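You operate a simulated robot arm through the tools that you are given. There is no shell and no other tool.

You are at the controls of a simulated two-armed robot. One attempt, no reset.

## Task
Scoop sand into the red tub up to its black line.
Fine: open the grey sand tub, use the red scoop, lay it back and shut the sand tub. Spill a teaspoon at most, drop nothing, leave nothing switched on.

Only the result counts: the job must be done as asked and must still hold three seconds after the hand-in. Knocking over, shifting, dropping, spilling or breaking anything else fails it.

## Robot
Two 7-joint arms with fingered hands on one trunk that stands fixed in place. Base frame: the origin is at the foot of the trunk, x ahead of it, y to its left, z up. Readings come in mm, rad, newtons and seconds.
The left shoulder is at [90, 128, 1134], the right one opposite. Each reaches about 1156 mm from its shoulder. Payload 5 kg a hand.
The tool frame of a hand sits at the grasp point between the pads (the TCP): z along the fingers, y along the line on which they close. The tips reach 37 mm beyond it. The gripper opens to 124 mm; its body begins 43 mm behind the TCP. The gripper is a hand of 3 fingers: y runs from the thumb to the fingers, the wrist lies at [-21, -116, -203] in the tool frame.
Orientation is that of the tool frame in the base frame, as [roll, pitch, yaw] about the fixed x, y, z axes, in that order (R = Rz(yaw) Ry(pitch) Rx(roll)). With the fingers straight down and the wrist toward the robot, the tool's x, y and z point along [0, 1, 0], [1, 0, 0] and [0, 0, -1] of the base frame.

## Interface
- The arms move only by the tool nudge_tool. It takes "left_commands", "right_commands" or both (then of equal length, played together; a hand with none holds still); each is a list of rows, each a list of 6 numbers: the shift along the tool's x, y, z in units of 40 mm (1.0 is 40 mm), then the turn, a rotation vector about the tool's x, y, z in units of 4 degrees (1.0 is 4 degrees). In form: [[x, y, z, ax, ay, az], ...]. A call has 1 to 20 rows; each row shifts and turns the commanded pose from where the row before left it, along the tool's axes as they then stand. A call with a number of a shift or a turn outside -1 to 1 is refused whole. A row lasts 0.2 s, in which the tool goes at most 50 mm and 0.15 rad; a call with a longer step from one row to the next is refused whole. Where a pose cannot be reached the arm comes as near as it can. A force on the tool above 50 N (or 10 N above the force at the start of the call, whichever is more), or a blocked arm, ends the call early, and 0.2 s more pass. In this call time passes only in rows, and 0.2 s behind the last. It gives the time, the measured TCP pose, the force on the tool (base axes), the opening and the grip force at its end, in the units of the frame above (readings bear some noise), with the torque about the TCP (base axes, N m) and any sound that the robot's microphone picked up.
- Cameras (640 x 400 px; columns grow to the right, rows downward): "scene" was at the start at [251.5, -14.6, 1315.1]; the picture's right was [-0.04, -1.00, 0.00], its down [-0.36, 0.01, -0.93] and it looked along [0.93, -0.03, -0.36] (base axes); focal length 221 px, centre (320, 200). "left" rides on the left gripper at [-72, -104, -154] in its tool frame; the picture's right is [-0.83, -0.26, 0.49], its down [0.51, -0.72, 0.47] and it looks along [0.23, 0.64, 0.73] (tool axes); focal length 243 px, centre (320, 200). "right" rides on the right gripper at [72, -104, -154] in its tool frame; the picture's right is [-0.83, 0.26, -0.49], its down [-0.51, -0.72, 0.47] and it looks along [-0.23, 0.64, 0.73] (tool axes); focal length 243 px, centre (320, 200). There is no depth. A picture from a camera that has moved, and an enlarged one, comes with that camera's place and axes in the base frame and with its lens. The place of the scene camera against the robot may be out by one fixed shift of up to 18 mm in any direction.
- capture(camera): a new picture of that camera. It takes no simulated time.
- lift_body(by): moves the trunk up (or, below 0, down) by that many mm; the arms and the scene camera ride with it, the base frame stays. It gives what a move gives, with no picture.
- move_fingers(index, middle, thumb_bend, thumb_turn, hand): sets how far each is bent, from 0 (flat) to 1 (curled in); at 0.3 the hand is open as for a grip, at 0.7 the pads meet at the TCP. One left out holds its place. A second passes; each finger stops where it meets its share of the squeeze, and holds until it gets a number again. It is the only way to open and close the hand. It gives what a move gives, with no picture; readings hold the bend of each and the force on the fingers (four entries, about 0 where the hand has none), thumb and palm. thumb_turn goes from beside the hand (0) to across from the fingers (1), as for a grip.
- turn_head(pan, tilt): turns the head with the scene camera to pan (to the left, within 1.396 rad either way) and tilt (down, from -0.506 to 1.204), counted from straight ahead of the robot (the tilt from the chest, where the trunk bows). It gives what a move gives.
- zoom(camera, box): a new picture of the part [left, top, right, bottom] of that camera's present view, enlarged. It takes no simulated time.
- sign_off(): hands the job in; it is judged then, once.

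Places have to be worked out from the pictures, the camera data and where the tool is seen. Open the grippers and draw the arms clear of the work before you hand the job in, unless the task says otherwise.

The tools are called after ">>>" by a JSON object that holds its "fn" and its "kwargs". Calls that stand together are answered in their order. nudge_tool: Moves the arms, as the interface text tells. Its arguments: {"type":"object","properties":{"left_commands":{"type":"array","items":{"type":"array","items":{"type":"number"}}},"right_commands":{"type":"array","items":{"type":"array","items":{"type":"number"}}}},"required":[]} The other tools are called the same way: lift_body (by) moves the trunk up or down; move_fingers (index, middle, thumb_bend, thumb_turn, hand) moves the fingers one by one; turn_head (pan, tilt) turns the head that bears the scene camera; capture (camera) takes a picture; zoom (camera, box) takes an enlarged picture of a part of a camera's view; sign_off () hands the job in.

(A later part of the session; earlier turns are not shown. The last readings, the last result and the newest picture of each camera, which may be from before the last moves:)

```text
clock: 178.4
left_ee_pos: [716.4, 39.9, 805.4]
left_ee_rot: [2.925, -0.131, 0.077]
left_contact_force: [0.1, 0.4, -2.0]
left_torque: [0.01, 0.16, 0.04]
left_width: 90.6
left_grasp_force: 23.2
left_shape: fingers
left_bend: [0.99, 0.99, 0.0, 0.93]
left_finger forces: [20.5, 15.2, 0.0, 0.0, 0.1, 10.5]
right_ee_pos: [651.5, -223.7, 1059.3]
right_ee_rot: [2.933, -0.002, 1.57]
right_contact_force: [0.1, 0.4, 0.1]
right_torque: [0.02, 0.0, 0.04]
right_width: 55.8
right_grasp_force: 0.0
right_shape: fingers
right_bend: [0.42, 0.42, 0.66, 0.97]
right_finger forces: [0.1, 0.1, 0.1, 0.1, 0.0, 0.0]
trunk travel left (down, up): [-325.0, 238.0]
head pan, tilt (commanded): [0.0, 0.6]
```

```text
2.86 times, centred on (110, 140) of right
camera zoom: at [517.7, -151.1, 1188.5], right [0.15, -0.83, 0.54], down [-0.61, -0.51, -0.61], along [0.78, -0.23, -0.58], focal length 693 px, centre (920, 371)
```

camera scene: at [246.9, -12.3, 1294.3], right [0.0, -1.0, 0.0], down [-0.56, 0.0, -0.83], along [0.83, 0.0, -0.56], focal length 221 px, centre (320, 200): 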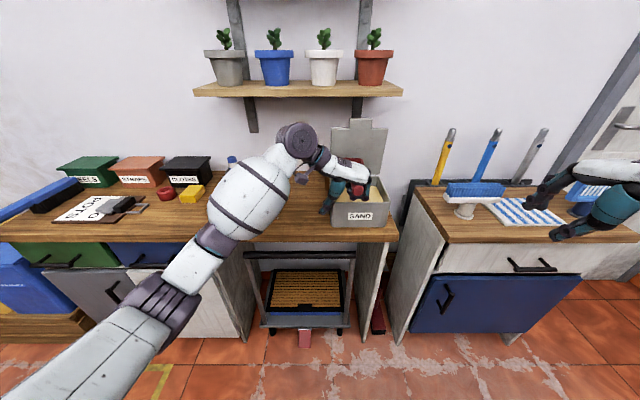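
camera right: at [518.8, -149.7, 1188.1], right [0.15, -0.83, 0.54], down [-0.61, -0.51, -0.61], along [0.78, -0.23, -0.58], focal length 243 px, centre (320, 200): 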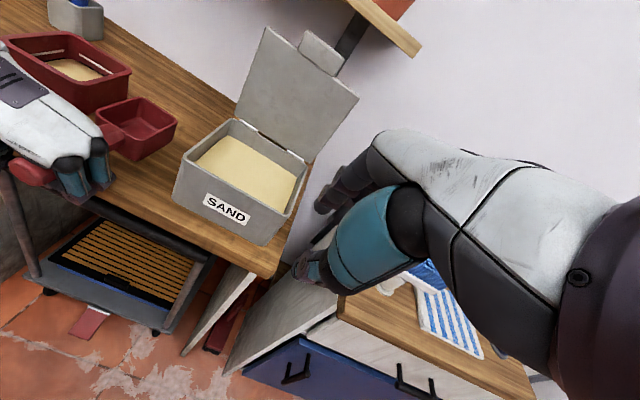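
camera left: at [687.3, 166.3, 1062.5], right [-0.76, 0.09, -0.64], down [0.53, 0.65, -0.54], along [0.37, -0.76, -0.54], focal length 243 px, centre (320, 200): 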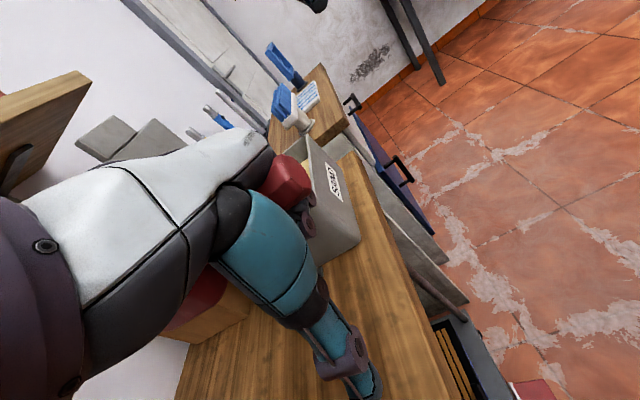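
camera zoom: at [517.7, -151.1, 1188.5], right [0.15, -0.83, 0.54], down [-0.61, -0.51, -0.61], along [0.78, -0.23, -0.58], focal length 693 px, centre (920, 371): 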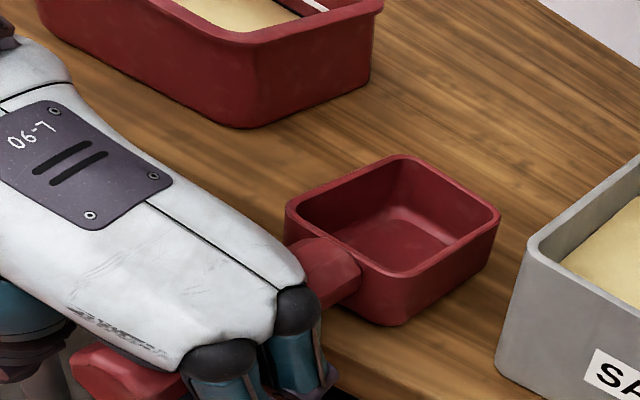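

By the picture the bowl must be within a couple of millimetres of the bench. Smaller steps now.

>>> {"fn": "nudge_tool", "kwargs": {"left_commands": [[-0.008, -0.013, 0.058, 0, 0, 0]]}}

>>> {"fn": "nudge_tool", "kwargs": {"left_commands": [[-0.008, -0.013, 0.058, 0, 0, 0]]}}

>>> {"fn": "zoom", "kwargs": {"camera": "right", "box": [80, 100, 190, 190]}}

```text
clock: 178.8
left_ee_pos: [715.2, 40.5, 804.2]
left_ee_rot: [2.925, -0.129, 0.076]
left_contact_force: [-0.2, 0.1, -1.3]
left_torque: [0.0, 0.14, 0.0]
left_width: 90.4
left_grasp_force: 23.1
left_shape: fingers
left_bend: [0.99, 0.99, 0.0, 0.93]
left_finger forces: [20.5, 15.2, 0.0, 0.1, 0.0, 10.4]
right_ee_pos: [650.1, -223.5, 1059.5]
right_ee_rot: [2.932, -0.001, 1.571]
right_contact_force: [0.1, -0.6, -0.4]
right_torque: [0.02, 0.0, 0.0]
right_width: 56.2
right_grasp_force: 0.0
right_shape: fingers
right_bend: [0.42, 0.42, 0.66, 0.97]
right_finger forces: [0.1, 0.0, 0.0, 0.0, 0.0, 0.1]
trunk travel left (down, up): [-325.0, 238.0]
head pan, tilt (commanded): [0.0, 0.6]
```

```text
clock: 179.2
left_ee_pos: [715.7, 41.1, 800.7]
left_ee_rot: [2.925, -0.131, 0.077]
left_contact_force: [0.8, -0.4, -1.5]
left_torque: [0.03, 0.11, 0.01]
left_width: 90.6
left_grasp_force: 23.3
left_shape: fingers
left_bend: [0.99, 0.99, 0.0, 0.93]
left_finger forces: [20.4, 15.2, 0.1, 0.0, 0.1, 10.6]
right_ee_pos: [650.5, -223.9, 1059.6]
right_ee_rot: [2.932, 0.0, 1.573]
right_contact_force: [-0.9, 0.6, 0.0]
right_torque: [0.03, -0.01, 0.0]
right_width: 56.1
right_grasp_force: 0.1
right_shape: fingers
right_bend: [0.42, 0.42, 0.66, 0.97]
right_finger forces: [0.0, 0.0, 0.0, 0.0, 0.0, 0.1]
trunk travel left (down, up): [-325.0, 238.0]
head pan, tilt (commanded): [0.0, 0.6]
```

```text
4.44 times, centred on (135, 145) of right
camera zoom: at [517.6, -151.0, 1188.5], right [0.15, -0.83, 0.54], down [-0.61, -0.51, -0.61], along [0.78, -0.23, -0.58], focal length 1078 px, centre (1142, 444)
```

zoom: 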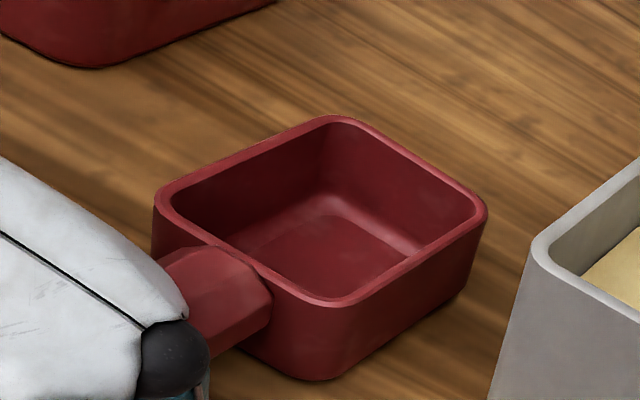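

Contact shadow is close. Two more small steps, watching the torque.

>>> {"fn": "nudge_tool", "kwargs": {"left_commands": [[-0.008, -0.013, 0.058, 0, 0, 0]]}}

>>> {"fn": "nudge_tool", "kwargs": {"left_commands": [[-0.008, -0.013, 0.058, 0, 0, 0]]}}

>>> {"fn": "zoom", "kwargs": {"camera": "right", "box": [80, 100, 190, 190]}}

```text
clock: 179.6
left_ee_pos: [714.9, 40.5, 799.2]
left_ee_rot: [2.927, -0.132, 0.077]
left_contact_force: [0.1, 0.2, -1.7]
left_torque: [-0.01, 0.12, 0.01]
left_width: 90.6
left_grasp_force: 22.4
left_shape: fingers
left_bend: [0.99, 0.99, 0.0, 0.93]
left_finger forces: [20.5, 14.9, 0.0, 0.0, 0.0, 10.2]
right_ee_pos: [649.7, -224.3, 1059.3]
right_ee_rot: [2.932, -0.002, 1.572]
right_contact_force: [0.1, -0.4, 0.0]
right_torque: [0.0, 0.02, 0.01]
right_width: 56.2
right_grasp_force: 0.0
right_shape: fingers
right_bend: [0.42, 0.42, 0.66, 0.97]
right_finger forces: [0.0, 0.1, 0.1, 0.0, 0.0, 0.0]
trunk travel left (down, up): [-325.0, 238.0]
head pan, tilt (commanded): [0.0, 0.6]
```

```text
clock: 180.0
left_ee_pos: [715.4, 40.0, 797.1]
left_ee_rot: [2.925, -0.134, 0.078]
left_contact_force: [-1.3, 0.7, 0.5]
left_torque: [-0.09, -0.1, -0.02]
left_width: 90.5
left_grasp_force: 20.7
left_shape: fingers
left_bend: [0.99, 0.99, 0.0, 0.93]
left_finger forces: [20.4, 12.7, 0.0, 0.1, 0.0, 8.6]
right_ee_pos: [649.7, -224.0, 1059.8]
right_ee_rot: [2.93, 0.001, 1.573]
right_contact_force: [0.8, -0.1, -0.7]
right_torque: [0.04, -0.03, -0.02]
right_width: 56.6
right_grasp_force: 0.1
right_shape: fingers
right_bend: [0.42, 0.42, 0.66, 0.97]
right_finger forces: [0.1, 0.0, 0.0, 0.0, 0.1, 0.0]
trunk travel left (down, up): [-325.0, 238.0]
head pan, tilt (commanded): [0.0, 0.6]
```

```text
4.44 times, centred on (135, 145) of right
camera zoom: at [517.1, -151.0, 1188.8], right [0.15, -0.83, 0.54], down [-0.61, -0.51, -0.61], along [0.78, -0.23, -0.58], focal length 1078 px, centre (1142, 444)
```

zoom: 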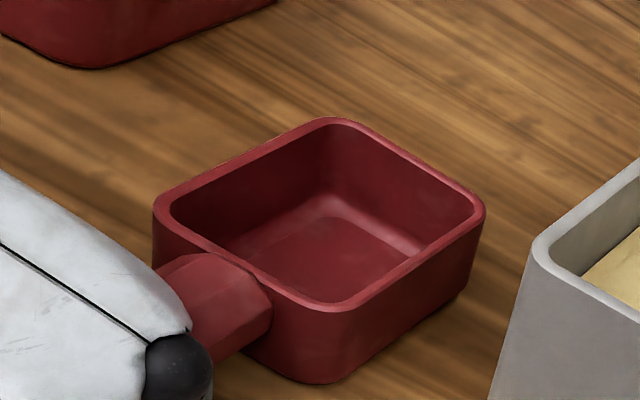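

Contact: the torque has reversed, the bowl rests on the bench (bowl x 779–855, y 9–66). I nudge it 8 mm forward and 11 mm left for a safe margin from the edge before letting go.

>>> {"fn": "nudge_tool", "kwargs": {"left_commands": [[0.111, -0.126, -0.026, 0, 0, 0], [0.111, -0.126, -0.026, 0, 0, 0]]}}

>>> {"fn": "move_fingers", "kwargs": {"hand": "left", "index": 0.95, "middle": 0.95}}

>>> {"fn": "zoom", "kwargs": {"camera": "right", "box": [20, 90, 180, 220]}}

>>> {"fn": "zoom", "kwargs": {"camera": "scene", "box": [260, 190, 340, 260]}}

```text
clock: 180.6
left_ee_pos: [722.9, 51.3, 797.5]
left_ee_rot: [2.925, -0.131, 0.078]
left_contact_force: [-1.0, -1.1, 0.2]
left_torque: [-0.05, 0.03, -0.05]
left_width: 90.5
left_grasp_force: 21.9
left_shape: fingers
left_bend: [0.99, 0.99, 0.0, 0.93]
left_finger forces: [20.1, 14.4, 0.0, 0.0, 0.1, 9.1]
right_ee_pos: [650.6, -223.9, 1059.7]
right_ee_rot: [2.933, 0.001, 1.573]
right_contact_force: [0.0, 0.4, 0.2]
right_torque: [-0.02, 0.03, 0.02]
right_width: 56.1
right_grasp_force: 0.0
right_shape: fingers
right_bend: [0.42, 0.42, 0.66, 0.97]
right_finger forces: [0.0, 0.1, 0.1, 0.1, 0.1, 0.1]
trunk travel left (down, up): [-325.0, 238.0]
head pan, tilt (commanded): [0.0, 0.6]
```

```text
clock: 181.6
left_ee_pos: [723.5, 50.2, 798.0]
left_ee_rot: [2.927, -0.131, 0.078]
left_contact_force: [0.3, -0.1, 0.2]
left_torque: [0.0, -0.02, 0.01]
left_width: 81.7
left_grasp_force: 0.2
left_shape: fingers
left_bend: [0.95, 0.95, 0.0, 0.93]
left_finger forces: [0.0, 0.1, 0.0, 0.0, 0.0, 0.1]
right_ee_pos: [651.6, -225.4, 1059.0]
right_ee_rot: [2.933, -0.001, 1.572]
right_contact_force: [-0.8, 0.4, -0.2]
right_torque: [-0.03, 0.0, -0.04]
right_width: 56.0
right_grasp_force: 0.0
right_shape: fingers
right_bend: [0.42, 0.42, 0.66, 0.97]
right_finger forces: [0.1, 0.0, 0.0, 0.1, 0.0, 0.1]
trunk travel left (down, up): [-325.0, 238.0]
head pan, tilt (commanded): [0.0, 0.6]
```

```text
3.08 times, centred on (100, 155) of right
camera zoom: at [517.4, -151.1, 1188.6], right [0.15, -0.83, 0.54], down [-0.61, -0.51, -0.61], along [0.78, -0.23, -0.58], focal length 746 px, centre (997, 338)
```

zoom: 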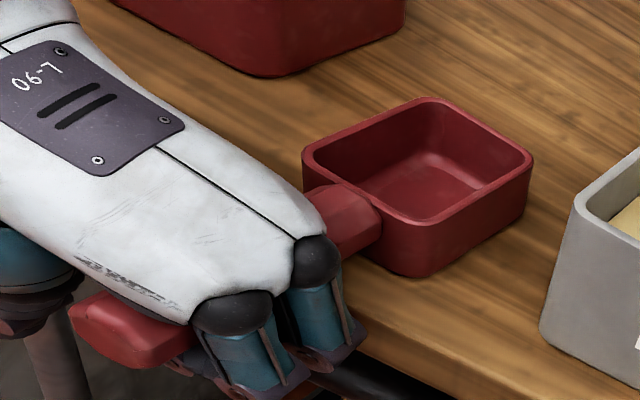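

```text
5.71 times, centred on (300, 225) of scene
camera zoom: at [247.0, -11.3, 1294.3], right [0.0, -1.0, 0.0], down [-0.56, 0.0, -0.83], along [0.83, 0.0, -0.56], focal length 1262 px, centre (434, 57)
```

zoom: 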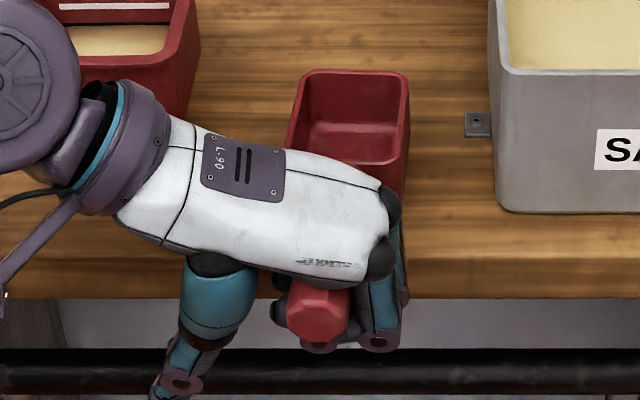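

The scoop rests flat and steady by itself with zero grip force. I uncurl the fingers.

>>> {"fn": "move_fingers", "kwargs": {"hand": "left", "index": 0.8, "middle": 0.8}}

>>> {"fn": "move_fingers", "kwargs": {"hand": "left", "index": 0.45, "middle": 0.45, "thumb_bend": 0.3}}

>>> {"fn": "zoom", "kwargs": {"camera": "right", "box": [20, 90, 180, 220]}}

>>> {"fn": "zoom", "kwargs": {"camera": "scene", "box": [260, 190, 340, 260]}}

```text
clock: 182.6
left_ee_pos: [722.8, 51.2, 798.3]
left_ee_rot: [2.925, -0.131, 0.077]
left_contact_force: [0.6, -0.2, 0.3]
left_torque: [-0.02, 0.02, 0.02]
left_width: 68.9
left_grasp_force: 0.5
left_shape: fingers
left_bend: [0.8, 0.8, 0.0, 0.93]
left_finger forces: [0.0, 0.0, 0.1, 0.1, 0.0, 0.1]
right_ee_pos: [650.6, -224.6, 1060.1]
right_ee_rot: [2.931, 0.0, 1.572]
right_contact_force: [0.3, 0.2, 0.3]
right_torque: [0.06, 0.01, -0.04]
right_width: 56.0
right_grasp_force: 0.1
right_shape: fingers
right_bend: [0.42, 0.42, 0.66, 0.97]
right_finger forces: [0.0, 0.0, 0.1, 0.0, 0.0, 0.1]
trunk travel left (down, up): [-325.0, 238.0]
head pan, tilt (commanded): [0.0, 0.6]
```

```text
clock: 183.6
left_ee_pos: [723.7, 50.7, 798.3]
left_ee_rot: [2.924, -0.132, 0.078]
left_contact_force: [0.4, -0.2, 0.5]
left_torque: [0.0, -0.01, -0.02]
left_width: 106.6
left_grasp_force: 0.2
left_shape: fingers
left_bend: [0.45, 0.45, 0.3, 0.95]
left_finger forces: [0.0, 0.0, 0.0, 0.0, 0.0, 0.3]
right_ee_pos: [650.8, -224.8, 1059.9]
right_ee_rot: [2.933, 0.0, 1.573]
right_contact_force: [0.0, -0.6, 0.0]
right_torque: [0.03, -0.02, -0.03]
right_width: 56.1
right_grasp_force: 0.0
right_shape: fingers
right_bend: [0.42, 0.42, 0.66, 0.97]
right_finger forces: [0.0, 0.1, 0.0, 0.0, 0.0, 0.0]
trunk travel left (down, up): [-325.0, 238.0]
head pan, tilt (commanded): [0.0, 0.6]
```

```text
3.08 times, centred on (100, 155) of right
camera zoom: at [517.4, -151.1, 1188.6], right [0.15, -0.83, 0.54], down [-0.61, -0.51, -0.61], along [0.78, -0.23, -0.58], focal length 746 px, centre (997, 338)
```

zoom: 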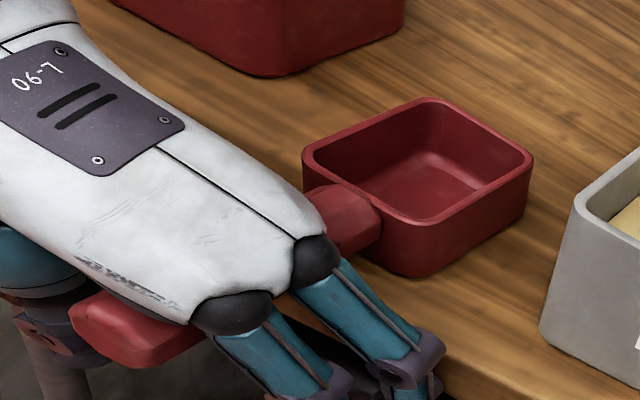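

```text
5.71 times, centred on (300, 225) of scene
camera zoom: at [247.0, -11.3, 1294.3], right [0.0, -1.0, 0.0], down [-0.56, 0.0, -0.83], along [0.83, 0.0, -0.56], focal length 1262 px, centre (434, 57)
```

zoom: 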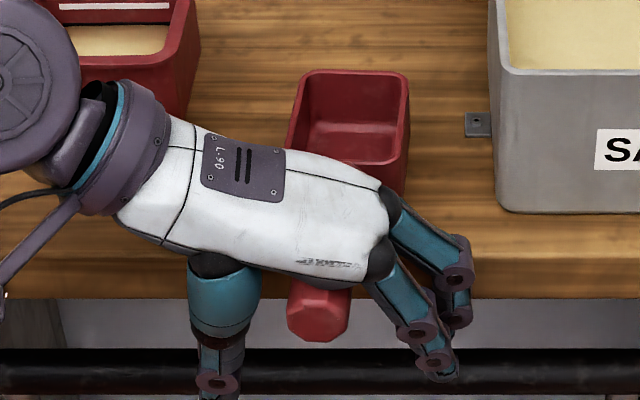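

The handle is free and the scoop has not moved: bowl x 788–865, y 20–77. I raise the hand straight up, set it upright, and then will pinch lightly to slide the scoop forward to its old place (bowl x 858–933).

>>> {"fn": "nudge_tool", "kwargs": {"left_commands": [[0.105, 0.169, -0.766, 0, 0, 0], [0.105, 0.169, -0.766, 0, 0, 0], [0.105, 0.169, -0.766, 0, 0, 0], [0, 0, 0, 1, -0.62, 0.37], [0, 0, 0, 1, -0.62, 0.37], [0, 0, 0, 1, -0.62, 0.37]]}}

>>> {"fn": "move_fingers", "kwargs": {"hand": "left", "index": 0.46, "middle": 0.46, "thumb_bend": 0.46, "thumb_turn": 0.98}}

>>> {"fn": "zoom", "kwargs": {"camera": "right", "box": [20, 70, 200, 220]}}

>>> {"fn": "zoom", "kwargs": {"camera": "scene", "box": [260, 180, 340, 250]}}

```text
clock: 185.0
left_ee_pos: [722.5, 50.0, 892.4]
left_ee_rot: [-3.141, -0.012, -0.013]
left_contact_force: [0.1, -0.1, -0.5]
left_torque: [0.01, 0.01, -0.01]
left_width: 106.5
left_grasp_force: 0.1
left_shape: fingers
left_bend: [0.45, 0.45, 0.3, 0.95]
left_finger forces: [0.1, 0.0, 0.0, 0.0, 0.0, 0.0]
right_ee_pos: [650.9, -224.3, 1060.0]
right_ee_rot: [2.933, 0.0, 1.573]
right_contact_force: [-0.3, -0.3, 0.4]
right_torque: [0.02, 0.02, -0.02]
right_width: 56.2
right_grasp_force: 0.0
right_shape: fingers
right_bend: [0.42, 0.42, 0.66, 0.97]
right_finger forces: [0.1, 0.0, 0.1, 0.1, 0.0, 0.0]
trunk travel left (down, up): [-325.0, 238.0]
head pan, tilt (commanded): [0.0, 0.6]
```

```text
clock: 186.0
left_ee_pos: [723.4, 50.8, 892.9]
left_ee_rot: [-3.141, -0.011, -0.012]
left_contact_force: [0.6, -0.2, -0.2]
left_torque: [-0.01, 0.01, -0.01]
left_width: 80.8
left_grasp_force: 0.1
left_shape: fingers
left_bend: [0.46, 0.46, 0.46, 0.97]
left_finger forces: [0.1, 0.0, 0.0, 0.0, 0.0, 0.0]
right_ee_pos: [651.9, -225.0, 1059.7]
right_ee_rot: [2.933, 0.001, 1.572]
right_contact_force: [-0.7, 0.1, -0.6]
right_torque: [0.0, -0.01, 0.03]
right_width: 56.0
right_grasp_force: 0.1
right_shape: fingers
right_bend: [0.42, 0.42, 0.66, 0.97]
right_finger forces: [0.0, 0.0, 0.0, 0.1, 0.1, 0.0]
trunk travel left (down, up): [-325.0, 238.0]
head pan, tilt (commanded): [0.0, 0.6]
```

```text
2.67 times, centred on (110, 145) of right
camera zoom: at [517.4, -151.1, 1188.6], right [0.15, -0.83, 0.54], down [-0.61, -0.51, -0.61], along [0.78, -0.23, -0.58], focal length 647 px, centre (880, 347)
```

zoom: 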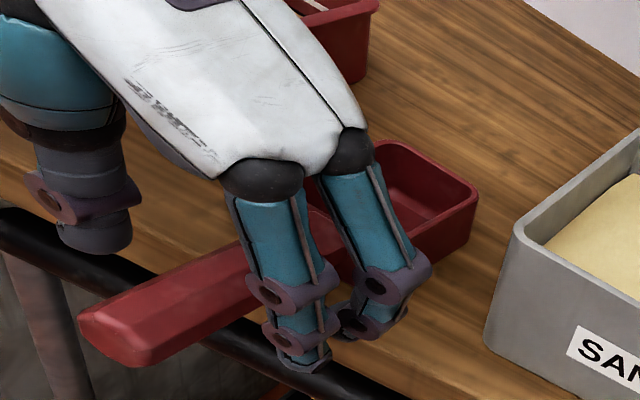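

```text
5.71 times, centred on (300, 215) of scene
camera zoom: at [247.0, -11.4, 1294.2], right [0.0, -1.0, 0.0], down [-0.56, 0.0, -0.83], along [0.83, 0.0, -0.56], focal length 1262 px, centre (434, 114)
```

zoom: 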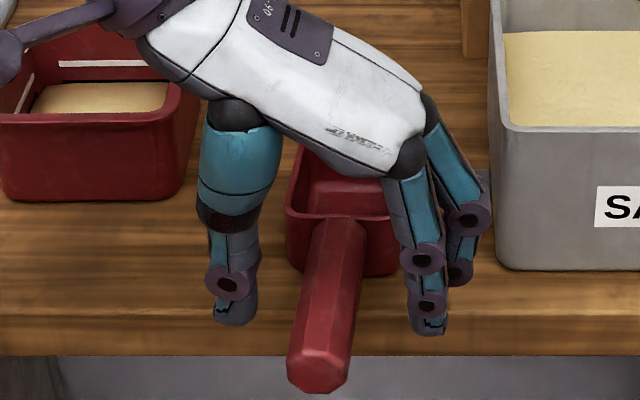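

The hand is upright over the handle. I move 17 mm forward, go down to z≈869 and pinch lightly.

>>> {"fn": "nudge_tool", "kwargs": {"left_commands": [[0.21, 0.025, 0.3, 0, 0, 0], [0.21, 0.025, 0.3, 0, 0, 0]]}}

>>> {"fn": "move_fingers", "kwargs": {"hand": "left", "index": 0.62, "middle": 0.62, "thumb_bend": 0.62}}

>>> {"fn": "move_fingers", "kwargs": {"hand": "left", "index": 0.67, "middle": 0.67, "thumb_bend": 0.65}}

>>> {"fn": "zoom", "kwargs": {"camera": "right", "box": [20, 70, 200, 220]}}

```text
clock: 186.6
left_ee_pos: [739.0, 49.6, 867.4]
left_ee_rot: [3.14, -0.01, -0.012]
left_contact_force: [-0.1, 0.4, 0.9]
left_torque: [0.01, 0.04, -0.01]
left_width: 80.6
left_grasp_force: 0.0
left_shape: fingers
left_bend: [0.46, 0.46, 0.46, 0.97]
left_finger forces: [0.0, 0.0, 0.0, 0.1, 0.0, 0.0]
right_ee_pos: [651.3, -225.3, 1059.7]
right_ee_rot: [2.933, -0.001, 1.572]
right_contact_force: [-0.4, 1.0, -0.3]
right_torque: [-0.03, 0.05, 0.02]
right_width: 56.1
right_grasp_force: 0.0
right_shape: fingers
right_bend: [0.42, 0.42, 0.66, 0.97]
right_finger forces: [0.0, 0.0, 0.0, 0.0, 0.1, 0.0]
trunk travel left (down, up): [-325.0, 238.0]
head pan, tilt (commanded): [0.0, 0.6]
```

```text
clock: 187.6
left_ee_pos: [738.2, 49.5, 868.2]
left_ee_rot: [3.14, -0.01, -0.012]
left_contact_force: [-0.8, 0.8, -0.2]
left_torque: [0.0, 0.04, 0.04]
left_width: 31.2
left_grasp_force: 0.1
left_shape: fingers
left_bend: [0.62, 0.62, 0.62, 0.99]
left_finger forces: [0.0, 0.1, 0.0, 0.0, 0.2, 0.0]
right_ee_pos: [651.2, -224.4, 1059.1]
right_ee_rot: [2.932, 0.001, 1.572]
right_contact_force: [-0.4, 0.2, -0.3]
right_torque: [-0.01, 0.04, 0.0]
right_width: 56.4
right_grasp_force: 0.1
right_shape: fingers
right_bend: [0.42, 0.42, 0.66, 0.97]
right_finger forces: [0.0, 0.0, 0.1, 0.0, 0.0, 0.0]
trunk travel left (down, up): [-325.0, 238.0]
head pan, tilt (commanded): [0.0, 0.6]
```

```text
clock: 188.6
left_ee_pos: [738.4, 49.7, 868.6]
left_ee_rot: [-3.14, -0.011, -0.013]
left_contact_force: [-0.5, -0.2, -0.2]
left_torque: [0.0, 0.04, -0.03]
left_width: 25.9
left_grasp_force: 4.3
left_shape: fingers
left_bend: [0.65, 0.66, 0.63, 1.0]
left_finger forces: [2.7, 1.8, 0.1, 0.1, 3.7, 0.1]
right_ee_pos: [652.2, -224.1, 1059.5]
right_ee_rot: [2.931, 0.0, 1.573]
right_contact_force: [0.1, -0.6, -0.3]
right_torque: [0.01, 0.03, -0.01]
right_width: 56.5
right_grasp_force: 0.1
right_shape: fingers
right_bend: [0.42, 0.42, 0.66, 0.97]
right_finger forces: [0.1, 0.0, 0.1, 0.0, 0.1, 0.1]
trunk travel left (down, up): [-325.0, 238.0]
head pan, tilt (commanded): [0.0, 0.6]
```

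```text
2.67 times, centred on (110, 145) of right
camera zoom: at [517.5, -151.1, 1188.6], right [0.15, -0.83, 0.54], down [-0.61, -0.51, -0.61], along [0.78, -0.23, -0.58], focal length 647 px, centre (880, 347)
```

zoom: 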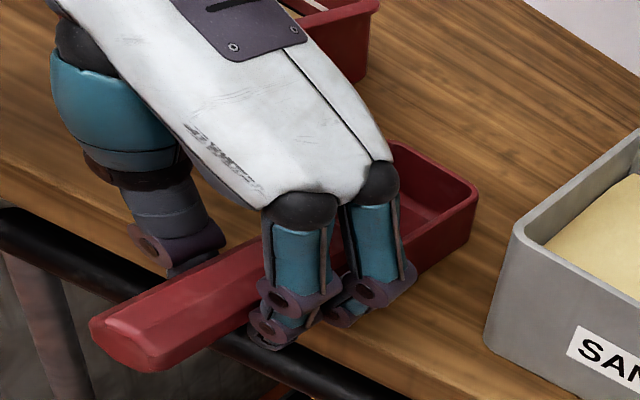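

A light even pinch (2.7 and 1.8 N against 3.7 N). I slide the scoop 69 mm forward along the bench.

>>> {"fn": "nudge_tool", "kwargs": {"left_commands": [[0.2, -0.002, 0.002, 0, 0, 0], [0.25, -0.002, 0.003, 0, 0, 0], [0.25, -0.002, 0.003, 0, 0, 0], [0.25, -0.002, 0.003, 0, 0, 0], [0.25, -0.002, 0.003, 0, 0, 0], [0.25, -0.002, 0.003, 0, 0, 0], [0.275, -0.002, 0.003, 0, 0, 0]]}}

>>> {"fn": "zoom", "kwargs": {"camera": "right", "box": [40, 50, 220, 200]}}

>>> {"fn": "zoom", "kwargs": {"camera": "scene", "box": [250, 160, 350, 250]}}

```text
clock: 190.2
left_ee_pos: [810.5, 50.4, 870.0]
left_ee_rot: [-3.141, -0.011, -0.012]
left_contact_force: [0.5, 0.1, -0.6]
left_torque: [0.03, 0.01, 0.03]
left_width: 25.8
left_grasp_force: 3.2
left_shape: fingers
left_bend: [0.65, 0.66, 0.63, 0.99]
left_finger forces: [2.5, 1.6, 0.1, 0.0, 3.8, 0.0]
right_ee_pos: [650.4, -223.4, 1059.0]
right_ee_rot: [2.932, 0.0, 1.573]
right_contact_force: [0.0, -0.8, -1.0]
right_torque: [-0.01, 0.01, 0.01]
right_width: 56.1
right_grasp_force: 0.0
right_shape: fingers
right_bend: [0.42, 0.42, 0.66, 0.97]
right_finger forces: [0.2, 0.0, 0.0, 0.0, 0.0, 0.1]
trunk travel left (down, up): [-325.0, 238.0]
head pan, tilt (commanded): [0.0, 0.6]
```

```text
2.67 times, centred on (130, 125) of right
camera zoom: at [517.8, -151.2, 1188.4], right [0.15, -0.83, 0.54], down [-0.61, -0.51, -0.61], along [0.78, -0.23, -0.58], focal length 647 px, centre (827, 400)
```

zoom: 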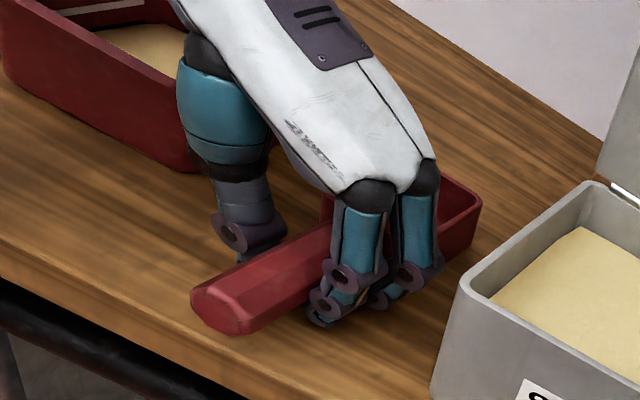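

```text
4.44 times, centred on (300, 205) of scene
camera zoom: at [247.4, -11.5, 1294.2], right [0.0, -1.0, 0.0], down [-0.57, 0.0, -0.82], along [0.82, 0.0, -0.57], focal length 981 px, centre (409, 178)
```

zoom: 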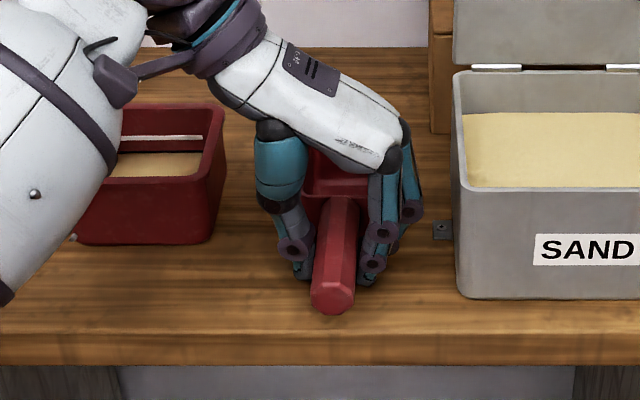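

The scoop is back in its place (handle end ≈ (758, 55), far right bowl corner ≈ (930, 21), within a few millimetres of the start). I release it and raise the hand.

>>> {"fn": "move_fingers", "kwargs": {"hand": "left", "index": 0.6, "middle": 0.6, "thumb_bend": 0.58}}

>>> {"fn": "move_fingers", "kwargs": {"hand": "left", "index": 0.48, "middle": 0.48, "thumb_bend": 0.48}}

>>> {"fn": "nudge_tool", "kwargs": {"left_commands": [[0, 0, -0.3, 0, 0, 0], [0, 0, -0.8, 0, 0, 0], [0, 0, -1, 0, 0, 0], [0, 0, -1, 0, 0, 0]]}}

>>> {"fn": "zoom", "kwargs": {"camera": "right", "box": [40, 50, 220, 200]}}

>>> {"fn": "zoom", "kwargs": {"camera": "scene", "box": [230, 150, 358, 250]}}

```text
clock: 191.2
left_ee_pos: [809.6, 50.2, 870.5]
left_ee_rot: [3.14, -0.01, -0.013]
left_contact_force: [0.2, 0.7, 0.0]
left_torque: [-0.01, 0.02, -0.04]
left_width: 40.3
left_grasp_force: 0.0
left_shape: fingers
left_bend: [0.6, 0.6, 0.57, 0.99]
left_finger forces: [0.0, 0.0, 0.0, 0.0, 0.1, 0.0]
right_ee_pos: [651.2, -223.8, 1059.7]
right_ee_rot: [2.932, 0.0, 1.571]
right_contact_force: [-0.2, 0.1, 0.0]
right_torque: [0.01, -0.02, 0.03]
right_width: 56.1
right_grasp_force: 0.0
right_shape: fingers
right_bend: [0.42, 0.42, 0.66, 0.97]
right_finger forces: [0.1, 0.0, 0.1, 0.0, 0.0, 0.1]
trunk travel left (down, up): [-325.0, 238.0]
head pan, tilt (commanded): [0.0, 0.6]
```

```text
clock: 192.2
left_ee_pos: [809.4, 50.4, 870.0]
left_ee_rot: [-3.141, -0.011, -0.013]
left_contact_force: [0.0, 1.0, 0.6]
left_torque: [-0.03, -0.01, -0.01]
left_width: 73.6
left_grasp_force: 0.1
left_shape: fingers
left_bend: [0.48, 0.48, 0.48, 0.98]
left_finger forces: [0.0, 0.0, 0.0, 0.1, 0.0, 0.0]
right_ee_pos: [651.7, -224.5, 1059.9]
right_ee_rot: [2.933, 0.0, 1.573]
right_contact_force: [-0.1, 0.9, -1.3]
right_torque: [-0.03, -0.02, 0.0]
right_width: 55.9
right_grasp_force: 0.0
right_shape: fingers
right_bend: [0.42, 0.42, 0.66, 0.97]
right_finger forces: [0.0, 0.1, 0.0, 0.0, 0.0, 0.0]
trunk travel left (down, up): [-325.0, 238.0]
head pan, tilt (commanded): [0.0, 0.6]
```

```text
clock: 193.2
left_ee_pos: [809.8, 50.8, 993.0]
left_ee_rot: [-3.141, -0.012, -0.012]
left_contact_force: [-0.1, -0.9, 0.0]
left_torque: [0.03, 0.0, 0.02]
left_width: 73.2
left_grasp_force: 0.1
left_shape: fingers
left_bend: [0.48, 0.48, 0.48, 0.98]
left_finger forces: [0.0, 0.0, 0.0, 0.0, 0.0, 0.0]
right_ee_pos: [649.5, -224.3, 1059.9]
right_ee_rot: [2.93, -0.001, 1.574]
right_contact_force: [-0.1, -1.6, -0.8]
right_torque: [0.0, -0.01, -0.02]
right_width: 56.2
right_grasp_force: 0.0
right_shape: fingers
right_bend: [0.42, 0.42, 0.66, 0.97]
right_finger forces: [0.1, 0.0, 0.0, 0.0, 0.1, 0.1]
trunk travel left (down, up): [-325.0, 238.0]
head pan, tilt (commanded): [0.0, 0.6]
```

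```text
2.67 times, centred on (130, 125) of right
camera zoom: at [516.8, -151.6, 1188.8], right [0.15, -0.83, 0.54], down [-0.61, -0.51, -0.61], along [0.78, -0.23, -0.58], focal length 647 px, centre (827, 400)
```

zoom: 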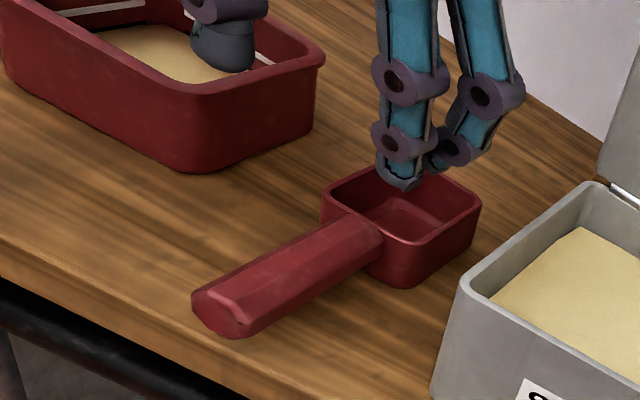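

```text
4.00 times, centred on (294, 200) of scene
camera zoom: at [246.3, -11.9, 1294.4], right [0.0, -1.0, 0.0], down [-0.56, 0.0, -0.83], along [0.83, 0.0, -0.56], focal length 883 px, centre (424, 200)
```

zoom: 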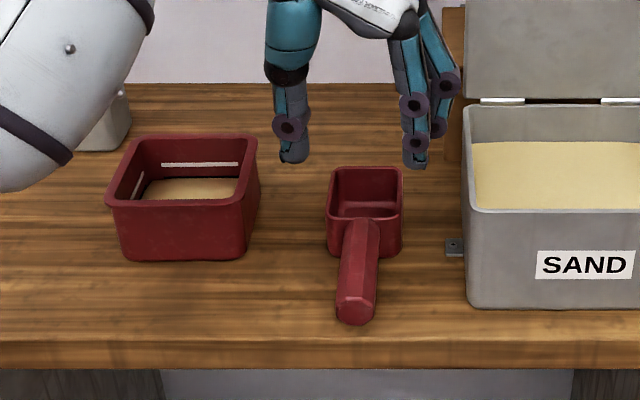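

The scoop lies where it was, and no sand is visible on the bench. I take the left hand up and back to the left for a clear view of the red tub.

>>> {"fn": "nudge_tool", "kwargs": {"left_commands": [[-0.536, -0.3, -0.8, 0, 0, 0], [-0.536, -0.5, -0.6, 0, 0, 0], [-0.536, -0.714, -0.393, 0, 0, 0], [-0.536, -0.714, -0.393, 0, 0, 0], [-0.536, -0.714, -0.393, 0, 0, 0], [-0.536, -0.714, -0.3, 0, 0, 0], [-0.536, -0.714, -0.2, 0, 0, 0], [-0.536, -0.714, 0, 0, 0, 0]]}}

>>> {"fn": "capture", "kwargs": {"camera": "scene"}}

>>> {"fn": "zoom", "kwargs": {"camera": "scene", "box": [235, 165, 299, 210]}}

>>> {"fn": "zoom", "kwargs": {"camera": "right", "box": [0, 20, 130, 130]}}

```text
clock: 195.0
left_ee_pos: [633.9, 256.1, 1115.0]
left_ee_rot: [3.141, -0.013, -0.01]
left_contact_force: [-0.8, -0.6, 1.0]
left_torque: [-0.04, -0.04, -0.01]
left_width: 73.3
left_grasp_force: 0.0
left_shape: fingers
left_bend: [0.48, 0.48, 0.48, 0.98]
left_finger forces: [0.0, 0.0, 0.0, 0.0, 0.0, 0.0]
right_ee_pos: [649.2, -223.7, 1060.9]
right_ee_rot: [2.93, 0.0, 1.571]
right_contact_force: [0.0, -0.3, 0.4]
right_torque: [-0.05, 0.0, -0.01]
right_width: 56.0
right_grasp_force: 0.0
right_shape: fingers
right_bend: [0.42, 0.42, 0.66, 0.97]
right_finger forces: [0.0, 0.1, 0.0, 0.0, 0.0, 0.0]
trunk travel left (down, up): [-325.0, 238.0]
head pan, tilt (commanded): [0.0, 0.6]
```

```text
taken
camera scene: at [246.0, -9.8, 1294.5], right [0.0, -1.0, 0.0], down [-0.56, 0.0, -0.83], along [0.83, 0.0, -0.56], focal length 221 px, centre (320, 200)
```

scene: 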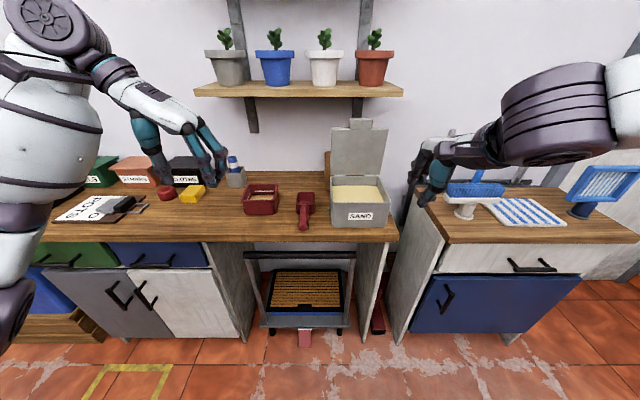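

```text
8.89 times, centred on (267, 188) of scene
camera zoom: at [246.0, -9.8, 1294.5], right [0.0, -1.0, 0.0], down [-0.56, 0.0, -0.83], along [0.83, 0.0, -0.56], focal length 1963 px, centre (791, 311)
```

zoom: 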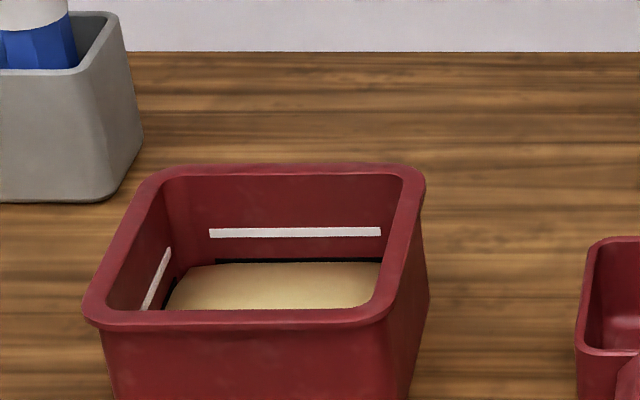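

```text
3.64 times, centred on (65, 75) of right
camera zoom: at [516.4, -149.7, 1189.4], right [0.15, -0.83, 0.54], down [-0.61, -0.51, -0.61], along [0.78, -0.23, -0.58], focal length 882 px, centre (1247, 654)
```

zoom: 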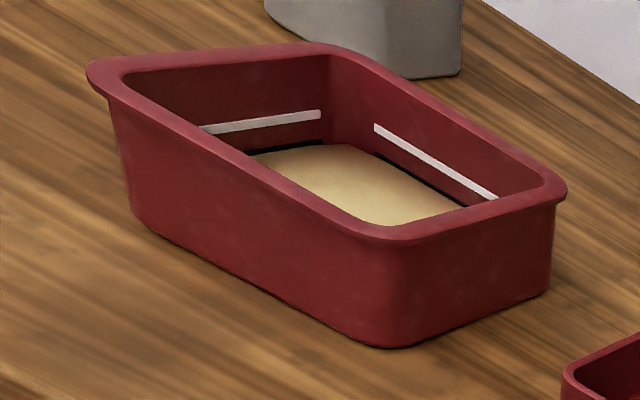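

The sand surface lies at the middle of the black line all along the wall, and the bench is clean. Now the lid: I turn the right hand sideways (fingers pointing left) to get its fingers behind the open lid from the right, starting well clear.

>>> {"fn": "nudge_tool", "kwargs": {"right_commands": [[-0.917, 0.408, 0.087, 0, 0, 0], [-0.917, 0.408, 0.087, 0, 0, 0], [-0.917, 0.408, 0.087, 0, 0, 0], [0, 0, 0, 1, 0, 0], [0, 0, 0, 1, 0, 0], [0, 0, 0, 1, 0, 0], [0, 0, 0, 0, 1, 0], [0, 0, 0, 0, 1, 0], [0, 0, 0, 0, 1, 0], [0, 0, 0, 0, 1, 0], [0, 0, 0, 0, 1, 0], [0, 0, 0, 0, 1, 0], [0, 0, 0, 0, 1, 0], [0, 0, 0, 0, 1, 0], [0, 0, 0, 0, 1, 0], [0, 0, 0, 0, 1, 0]]}}

>>> {"fn": "nudge_tool", "kwargs": {"right_commands": [[0, 0, 0, 0, 1, 0], [0, 0, 0, 0, 1, 0], [0, 0, 0, 0, 1, 0], [0, 0, 0, 0, 1, 0], [0, 0, 0, 0, 1, 0], [0, 0, 0, 0, 1, 0], [0, 0, 0, 0, 1, 0], [0, 0, 0, 0, 1, 0], [0, 0, 0, 0, 1, 0], [0, 0, 0, 0, 1, 0], [0, 0, 0, 0, 1, 0], [0, 0, 0, 0, 1, 0]]}}

>>> {"fn": "turn_head", "kwargs": {"pan": -0.25, "tilt": 0.5}}

>>> {"fn": "capture", "kwargs": {"camera": "scene"}}

>>> {"fn": "capture", "kwargs": {"camera": "right"}}

```text
clock: 198.4
left_ee_pos: [634.7, 253.0, 1114.9]
left_ee_rot: [-3.14, -0.01, -0.014]
left_contact_force: [-0.1, -1.1, 0.6]
left_torque: [0.01, 0.05, 0.0]
left_width: 73.5
left_grasp_force: 0.0
left_shape: fingers
left_bend: [0.48, 0.48, 0.48, 0.98]
left_finger forces: [0.0, 0.0, 0.0, 0.0, 0.1, 0.0]
right_ee_pos: [700.3, -335.1, 1059.1]
right_ee_rot: [3.139, -0.699, 1.574]
right_contact_force: [-0.9, 0.8, 0.2]
right_torque: [0.01, -0.03, -0.03]
right_width: 55.9
right_grasp_force: 0.0
right_shape: fingers
right_bend: [0.42, 0.42, 0.66, 0.97]
right_finger forces: [0.0, 0.1, 0.1, 0.1, 0.1, 0.0]
trunk travel left (down, up): [-325.0, 238.0]
head pan, tilt (commanded): [0.0, 0.6]
```

```text
clock: 201.0
left_ee_pos: [637.0, 253.1, 1114.2]
left_ee_rot: [3.141, -0.01, -0.013]
left_contact_force: [-0.1, 1.0, -0.2]
left_torque: [-0.01, -0.02, -0.01]
left_width: 73.1
left_grasp_force: 0.1
left_shape: fingers
left_bend: [0.48, 0.48, 0.48, 0.98]
left_finger forces: [0.0, 0.0, 0.0, 0.0, 0.1, 0.0]
right_ee_pos: [706.4, -320.7, 1078.8]
right_ee_rot: [-3.05, -1.384, 1.481]
right_contact_force: [0.7, 0.8, -0.1]
right_torque: [-0.01, 0.01, 0.0]
right_width: 56.1
right_grasp_force: 0.0
right_shape: fingers
right_bend: [0.42, 0.42, 0.66, 0.98]
right_finger forces: [0.0, 0.1, 0.0, 0.0, 0.1, 0.0]
right hand out of reach, approached as far as the arm can: row 9, 10, 11, 12
trunk travel left (down, up): [-325.0, 238.0]
head pan, tilt (commanded): [0.0, 0.6]
```

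```text
clock: 201.8
left_ee_pos: [636.1, 254.2, 1114.6]
left_ee_rot: [3.14, -0.011, -0.013]
left_contact_force: [-0.2, 1.0, 0.4]
left_torque: [-0.04, -0.01, 0.0]
left_width: 73.5
left_grasp_force: 0.2
left_shape: fingers
left_bend: [0.48, 0.48, 0.48, 0.98]
left_finger forces: [0.0, 0.0, 0.0, 0.0, 0.1, 0.0]
right_ee_pos: [704.9, -320.1, 1076.9]
right_ee_rot: [-3.044, -1.384, 1.474]
right_contact_force: [-0.2, -0.1, 0.5]
right_torque: [-0.03, -0.02, -0.01]
right_width: 56.2
right_grasp_force: 0.0
right_shape: fingers
right_bend: [0.42, 0.42, 0.66, 0.98]
right_finger forces: [0.1, 0.0, 0.1, 0.0, 0.0, 0.1]
trunk travel left (down, up): [-325.0, 238.0]
head pan, tilt (commanded): [-0.25, 0.499]
```

```text
taken
camera scene: at [246.8, -33.7, 1303.3], right [-0.25, -0.97, 0.0], down [-0.46, 0.12, -0.88], along [0.85, -0.22, -0.48], focal length 221 px, centre (320, 200)
```

scene: 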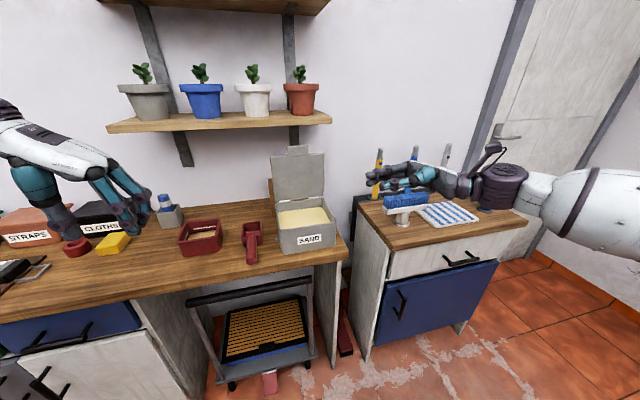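

```text
taken
camera right: at [604.0, -456.8, 1179.9], right [0.25, -0.64, -0.73], down [-0.73, 0.37, -0.57], along [0.63, 0.68, -0.37], focal length 243 px, centre (320, 200)
```

right: 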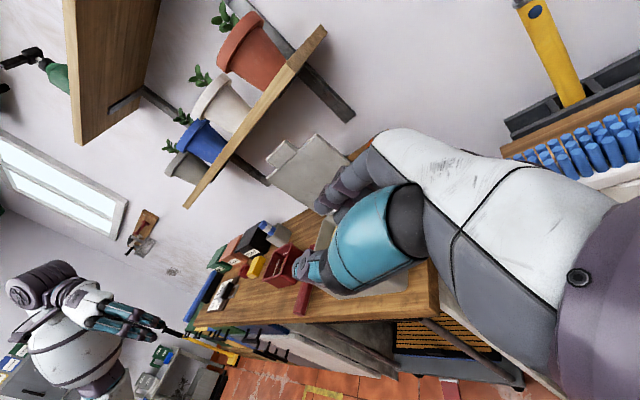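

The right hand is sideways, fingers pointing left and slightly down. I zoom to locate the open lid's right edge exactly.

>>> {"fn": "zoom", "kwargs": {"camera": "right", "box": [230, 100, 390, 240]}}

>>> {"fn": "zoom", "kwargs": {"camera": "scene", "box": [250, 130, 378, 260]}}

```text
2.86 times, centred on (310, 170) of right
camera zoom: at [604.0, -456.8, 1179.9], right [0.25, -0.64, -0.73], down [-0.73, 0.37, -0.57], along [0.63, 0.68, -0.37], focal length 693 px, centre (349, 286)
```

zoom: 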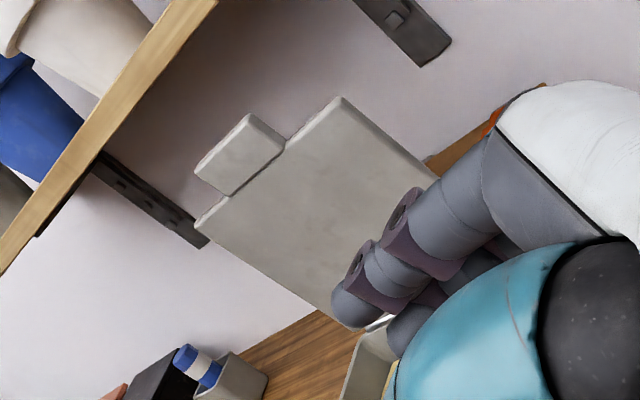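

```text
3.08 times, centred on (314, 195) of scene
camera zoom: at [246.8, -33.7, 1303.3], right [-0.25, -0.97, 0.0], down [-0.46, 0.12, -0.88], along [0.85, -0.22, -0.48], focal length 679 px, centre (338, 215)
```

zoom: 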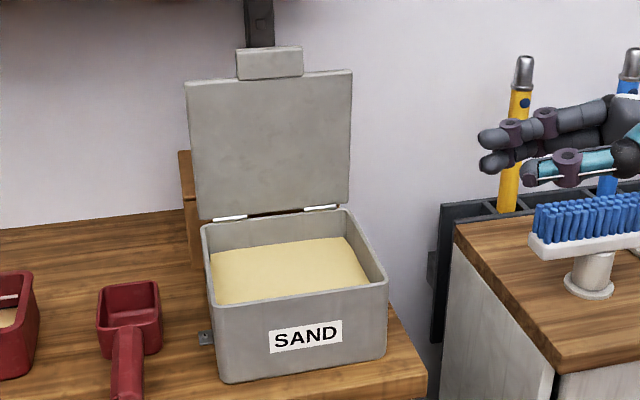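

The lid stands upright with its top right corner at about (950, −215, 1095). I open the fingers a bit and move the right hand to the right of the lid, its fingers in line to pass behind it and the thumb in front.

>>> {"fn": "move_fingers", "kwargs": {"hand": "right", "index": 0.44, "middle": 0.44, "thumb_bend": 0.42}}

>>> {"fn": "nudge_tool", "kwargs": {"right_commands": [[-0.079, 0.877, 0.018, 0, 0, 0], [-0.079, 0.877, 0.018, 0, 0, 0], [-0.079, 0.877, 0.018, 0, 0, 0], [-0.079, 0.877, 0.018, 0, 0, 0], [-0.079, 0.877, 0.018, 0, 0, 0]]}}

>>> {"fn": "capture", "kwargs": {"camera": "scene"}}

>>> {"fn": "capture", "kwargs": {"camera": "right"}}

```text
clock: 202.8
left_ee_pos: [635.9, 253.4, 1114.3]
left_ee_rot: [3.14, -0.011, -0.012]
left_contact_force: [0.2, -1.0, 0.3]
left_torque: [-0.01, 0.0, 0.0]
left_width: 73.5
left_grasp_force: 0.2
left_shape: fingers
left_bend: [0.48, 0.48, 0.48, 0.98]
left_finger forces: [0.0, 0.1, 0.0, 0.0, 0.0, 0.0]
right_ee_pos: [705.1, -320.5, 1077.9]
right_ee_rot: [-3.044, -1.382, 1.477]
right_contact_force: [-0.2, -0.3, 0.4]
right_torque: [0.01, 0.02, 0.03]
right_width: 89.1
right_grasp_force: 0.1
right_shape: fingers
right_bend: [0.44, 0.44, 0.42, 0.98]
right_finger forces: [0.0, 0.0, 0.1, 0.0, 0.0, 0.1]
trunk travel left (down, up): [-325.0, 238.0]
head pan, tilt (commanded): [-0.25, 0.499]
```

```text
clock: 204.0
left_ee_pos: [636.2, 252.5, 1113.5]
left_ee_rot: [-3.141, -0.011, -0.012]
left_contact_force: [0.1, -0.1, 0.0]
left_torque: [-0.02, 0.02, 0.01]
left_width: 73.5
left_grasp_force: 0.1
left_shape: fingers
left_bend: [0.48, 0.48, 0.48, 0.98]
left_finger forces: [0.1, 0.0, 0.0, 0.1, 0.0, 0.0]
right_ee_pos: [881.7, -319.0, 1058.5]
right_ee_rot: [-3.05, -1.382, 1.481]
right_contact_force: [0.6, -0.1, -0.5]
right_torque: [0.02, -0.02, 0.02]
right_width: 89.2
right_grasp_force: 0.0
right_shape: fingers
right_bend: [0.44, 0.44, 0.42, 0.98]
right_finger forces: [0.1, 0.0, 0.0, 0.0, 0.0, 0.0]
trunk travel left (down, up): [-325.0, 238.0]
head pan, tilt (commanded): [-0.25, 0.499]
```

```text
taken
camera scene: at [247.9, -33.6, 1303.1], right [-0.25, -0.97, 0.0], down [-0.46, 0.12, -0.88], along [0.85, -0.22, -0.48], focal length 221 px, centre (320, 200)
```

scene: 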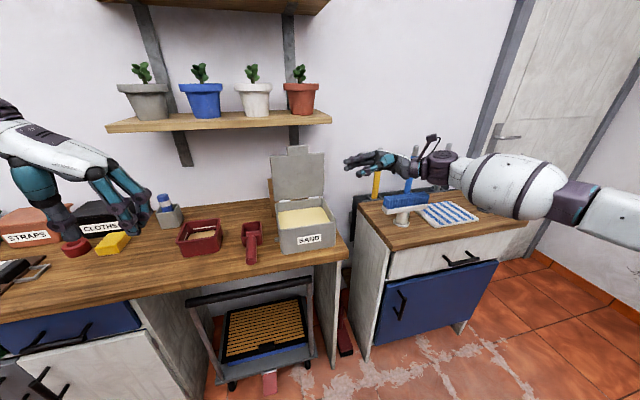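

```text
taken
camera right: at [779.9, -455.7, 1160.5], right [0.25, -0.64, -0.73], down [-0.73, 0.37, -0.57], along [0.63, 0.68, -0.38], focal length 243 px, centre (320, 200)
```

right: 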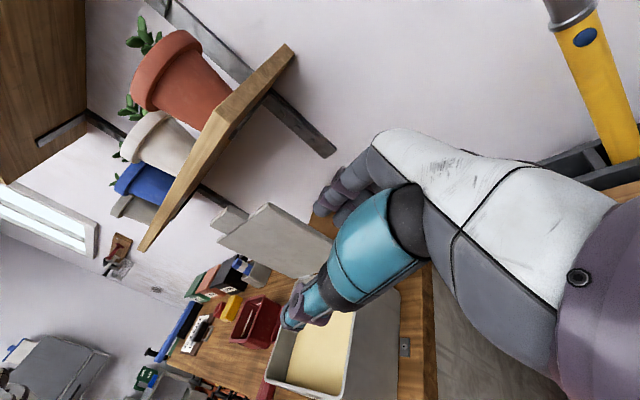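

Clear so far. I go on to x≈952 and look along the lid.

>>> {"fn": "nudge_tool", "kwargs": {"right_commands": [[-0.169, 0.879, 0.035, 0, 0, 0], [-0.169, 0.879, 0.035, 0, 0, 0]]}}

>>> {"fn": "zoom", "kwargs": {"camera": "right", "box": [160, 100, 480, 400]}}

>>> {"fn": "zoom", "kwargs": {"camera": "scene", "box": [250, 120, 420, 260]}}

```text
clock: 204.6
left_ee_pos: [636.0, 253.0, 1113.5]
left_ee_rot: [3.141, -0.011, -0.015]
left_contact_force: [-0.2, 1.4, 0.7]
left_torque: [-0.06, -0.02, 0.01]
left_width: 73.6
left_grasp_force: 0.0
left_shape: fingers
left_bend: [0.48, 0.48, 0.48, 0.98]
left_finger forces: [0.0, 0.1, 0.0, 0.0, 0.0, 0.0]
right_ee_pos: [952.0, -318.4, 1044.5]
right_ee_rot: [-3.045, -1.383, 1.476]
right_contact_force: [0.9, 0.7, -0.1]
right_torque: [-0.01, -0.06, 0.02]
right_width: 89.2
right_grasp_force: 0.0
right_shape: fingers
right_bend: [0.44, 0.44, 0.42, 0.98]
right_finger forces: [0.0, 0.1, 0.1, 0.0, 0.0, 0.1]
trunk travel left (down, up): [-325.0, 238.0]
head pan, tilt (commanded): [-0.25, 0.499]
```

```text
1.33 times, centred on (320, 250) of right
camera zoom: at [851.0, -455.4, 1145.7], right [0.25, -0.64, -0.73], down [-0.73, 0.37, -0.57], along [0.63, 0.68, -0.38], focal length 324 px, centre (320, 133)
```

zoom: 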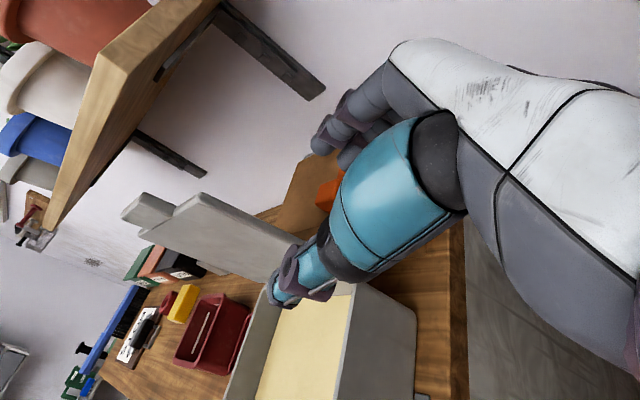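

```text
2.86 times, centred on (335, 190) of scene
camera zoom: at [247.8, -33.6, 1303.1], right [-0.25, -0.97, 0.0], down [-0.46, 0.12, -0.88], along [0.85, -0.22, -0.48], focal length 631 px, centre (277, 229)
```

zoom: 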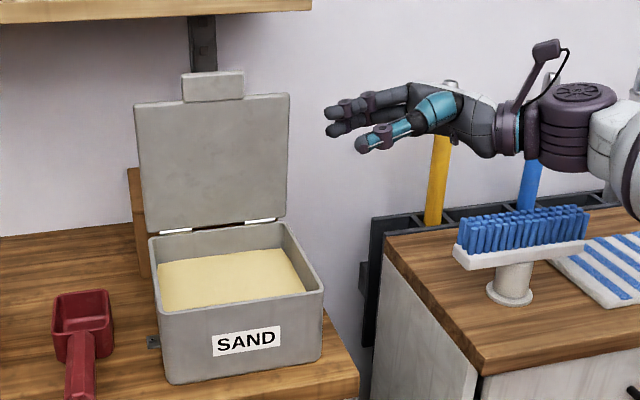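

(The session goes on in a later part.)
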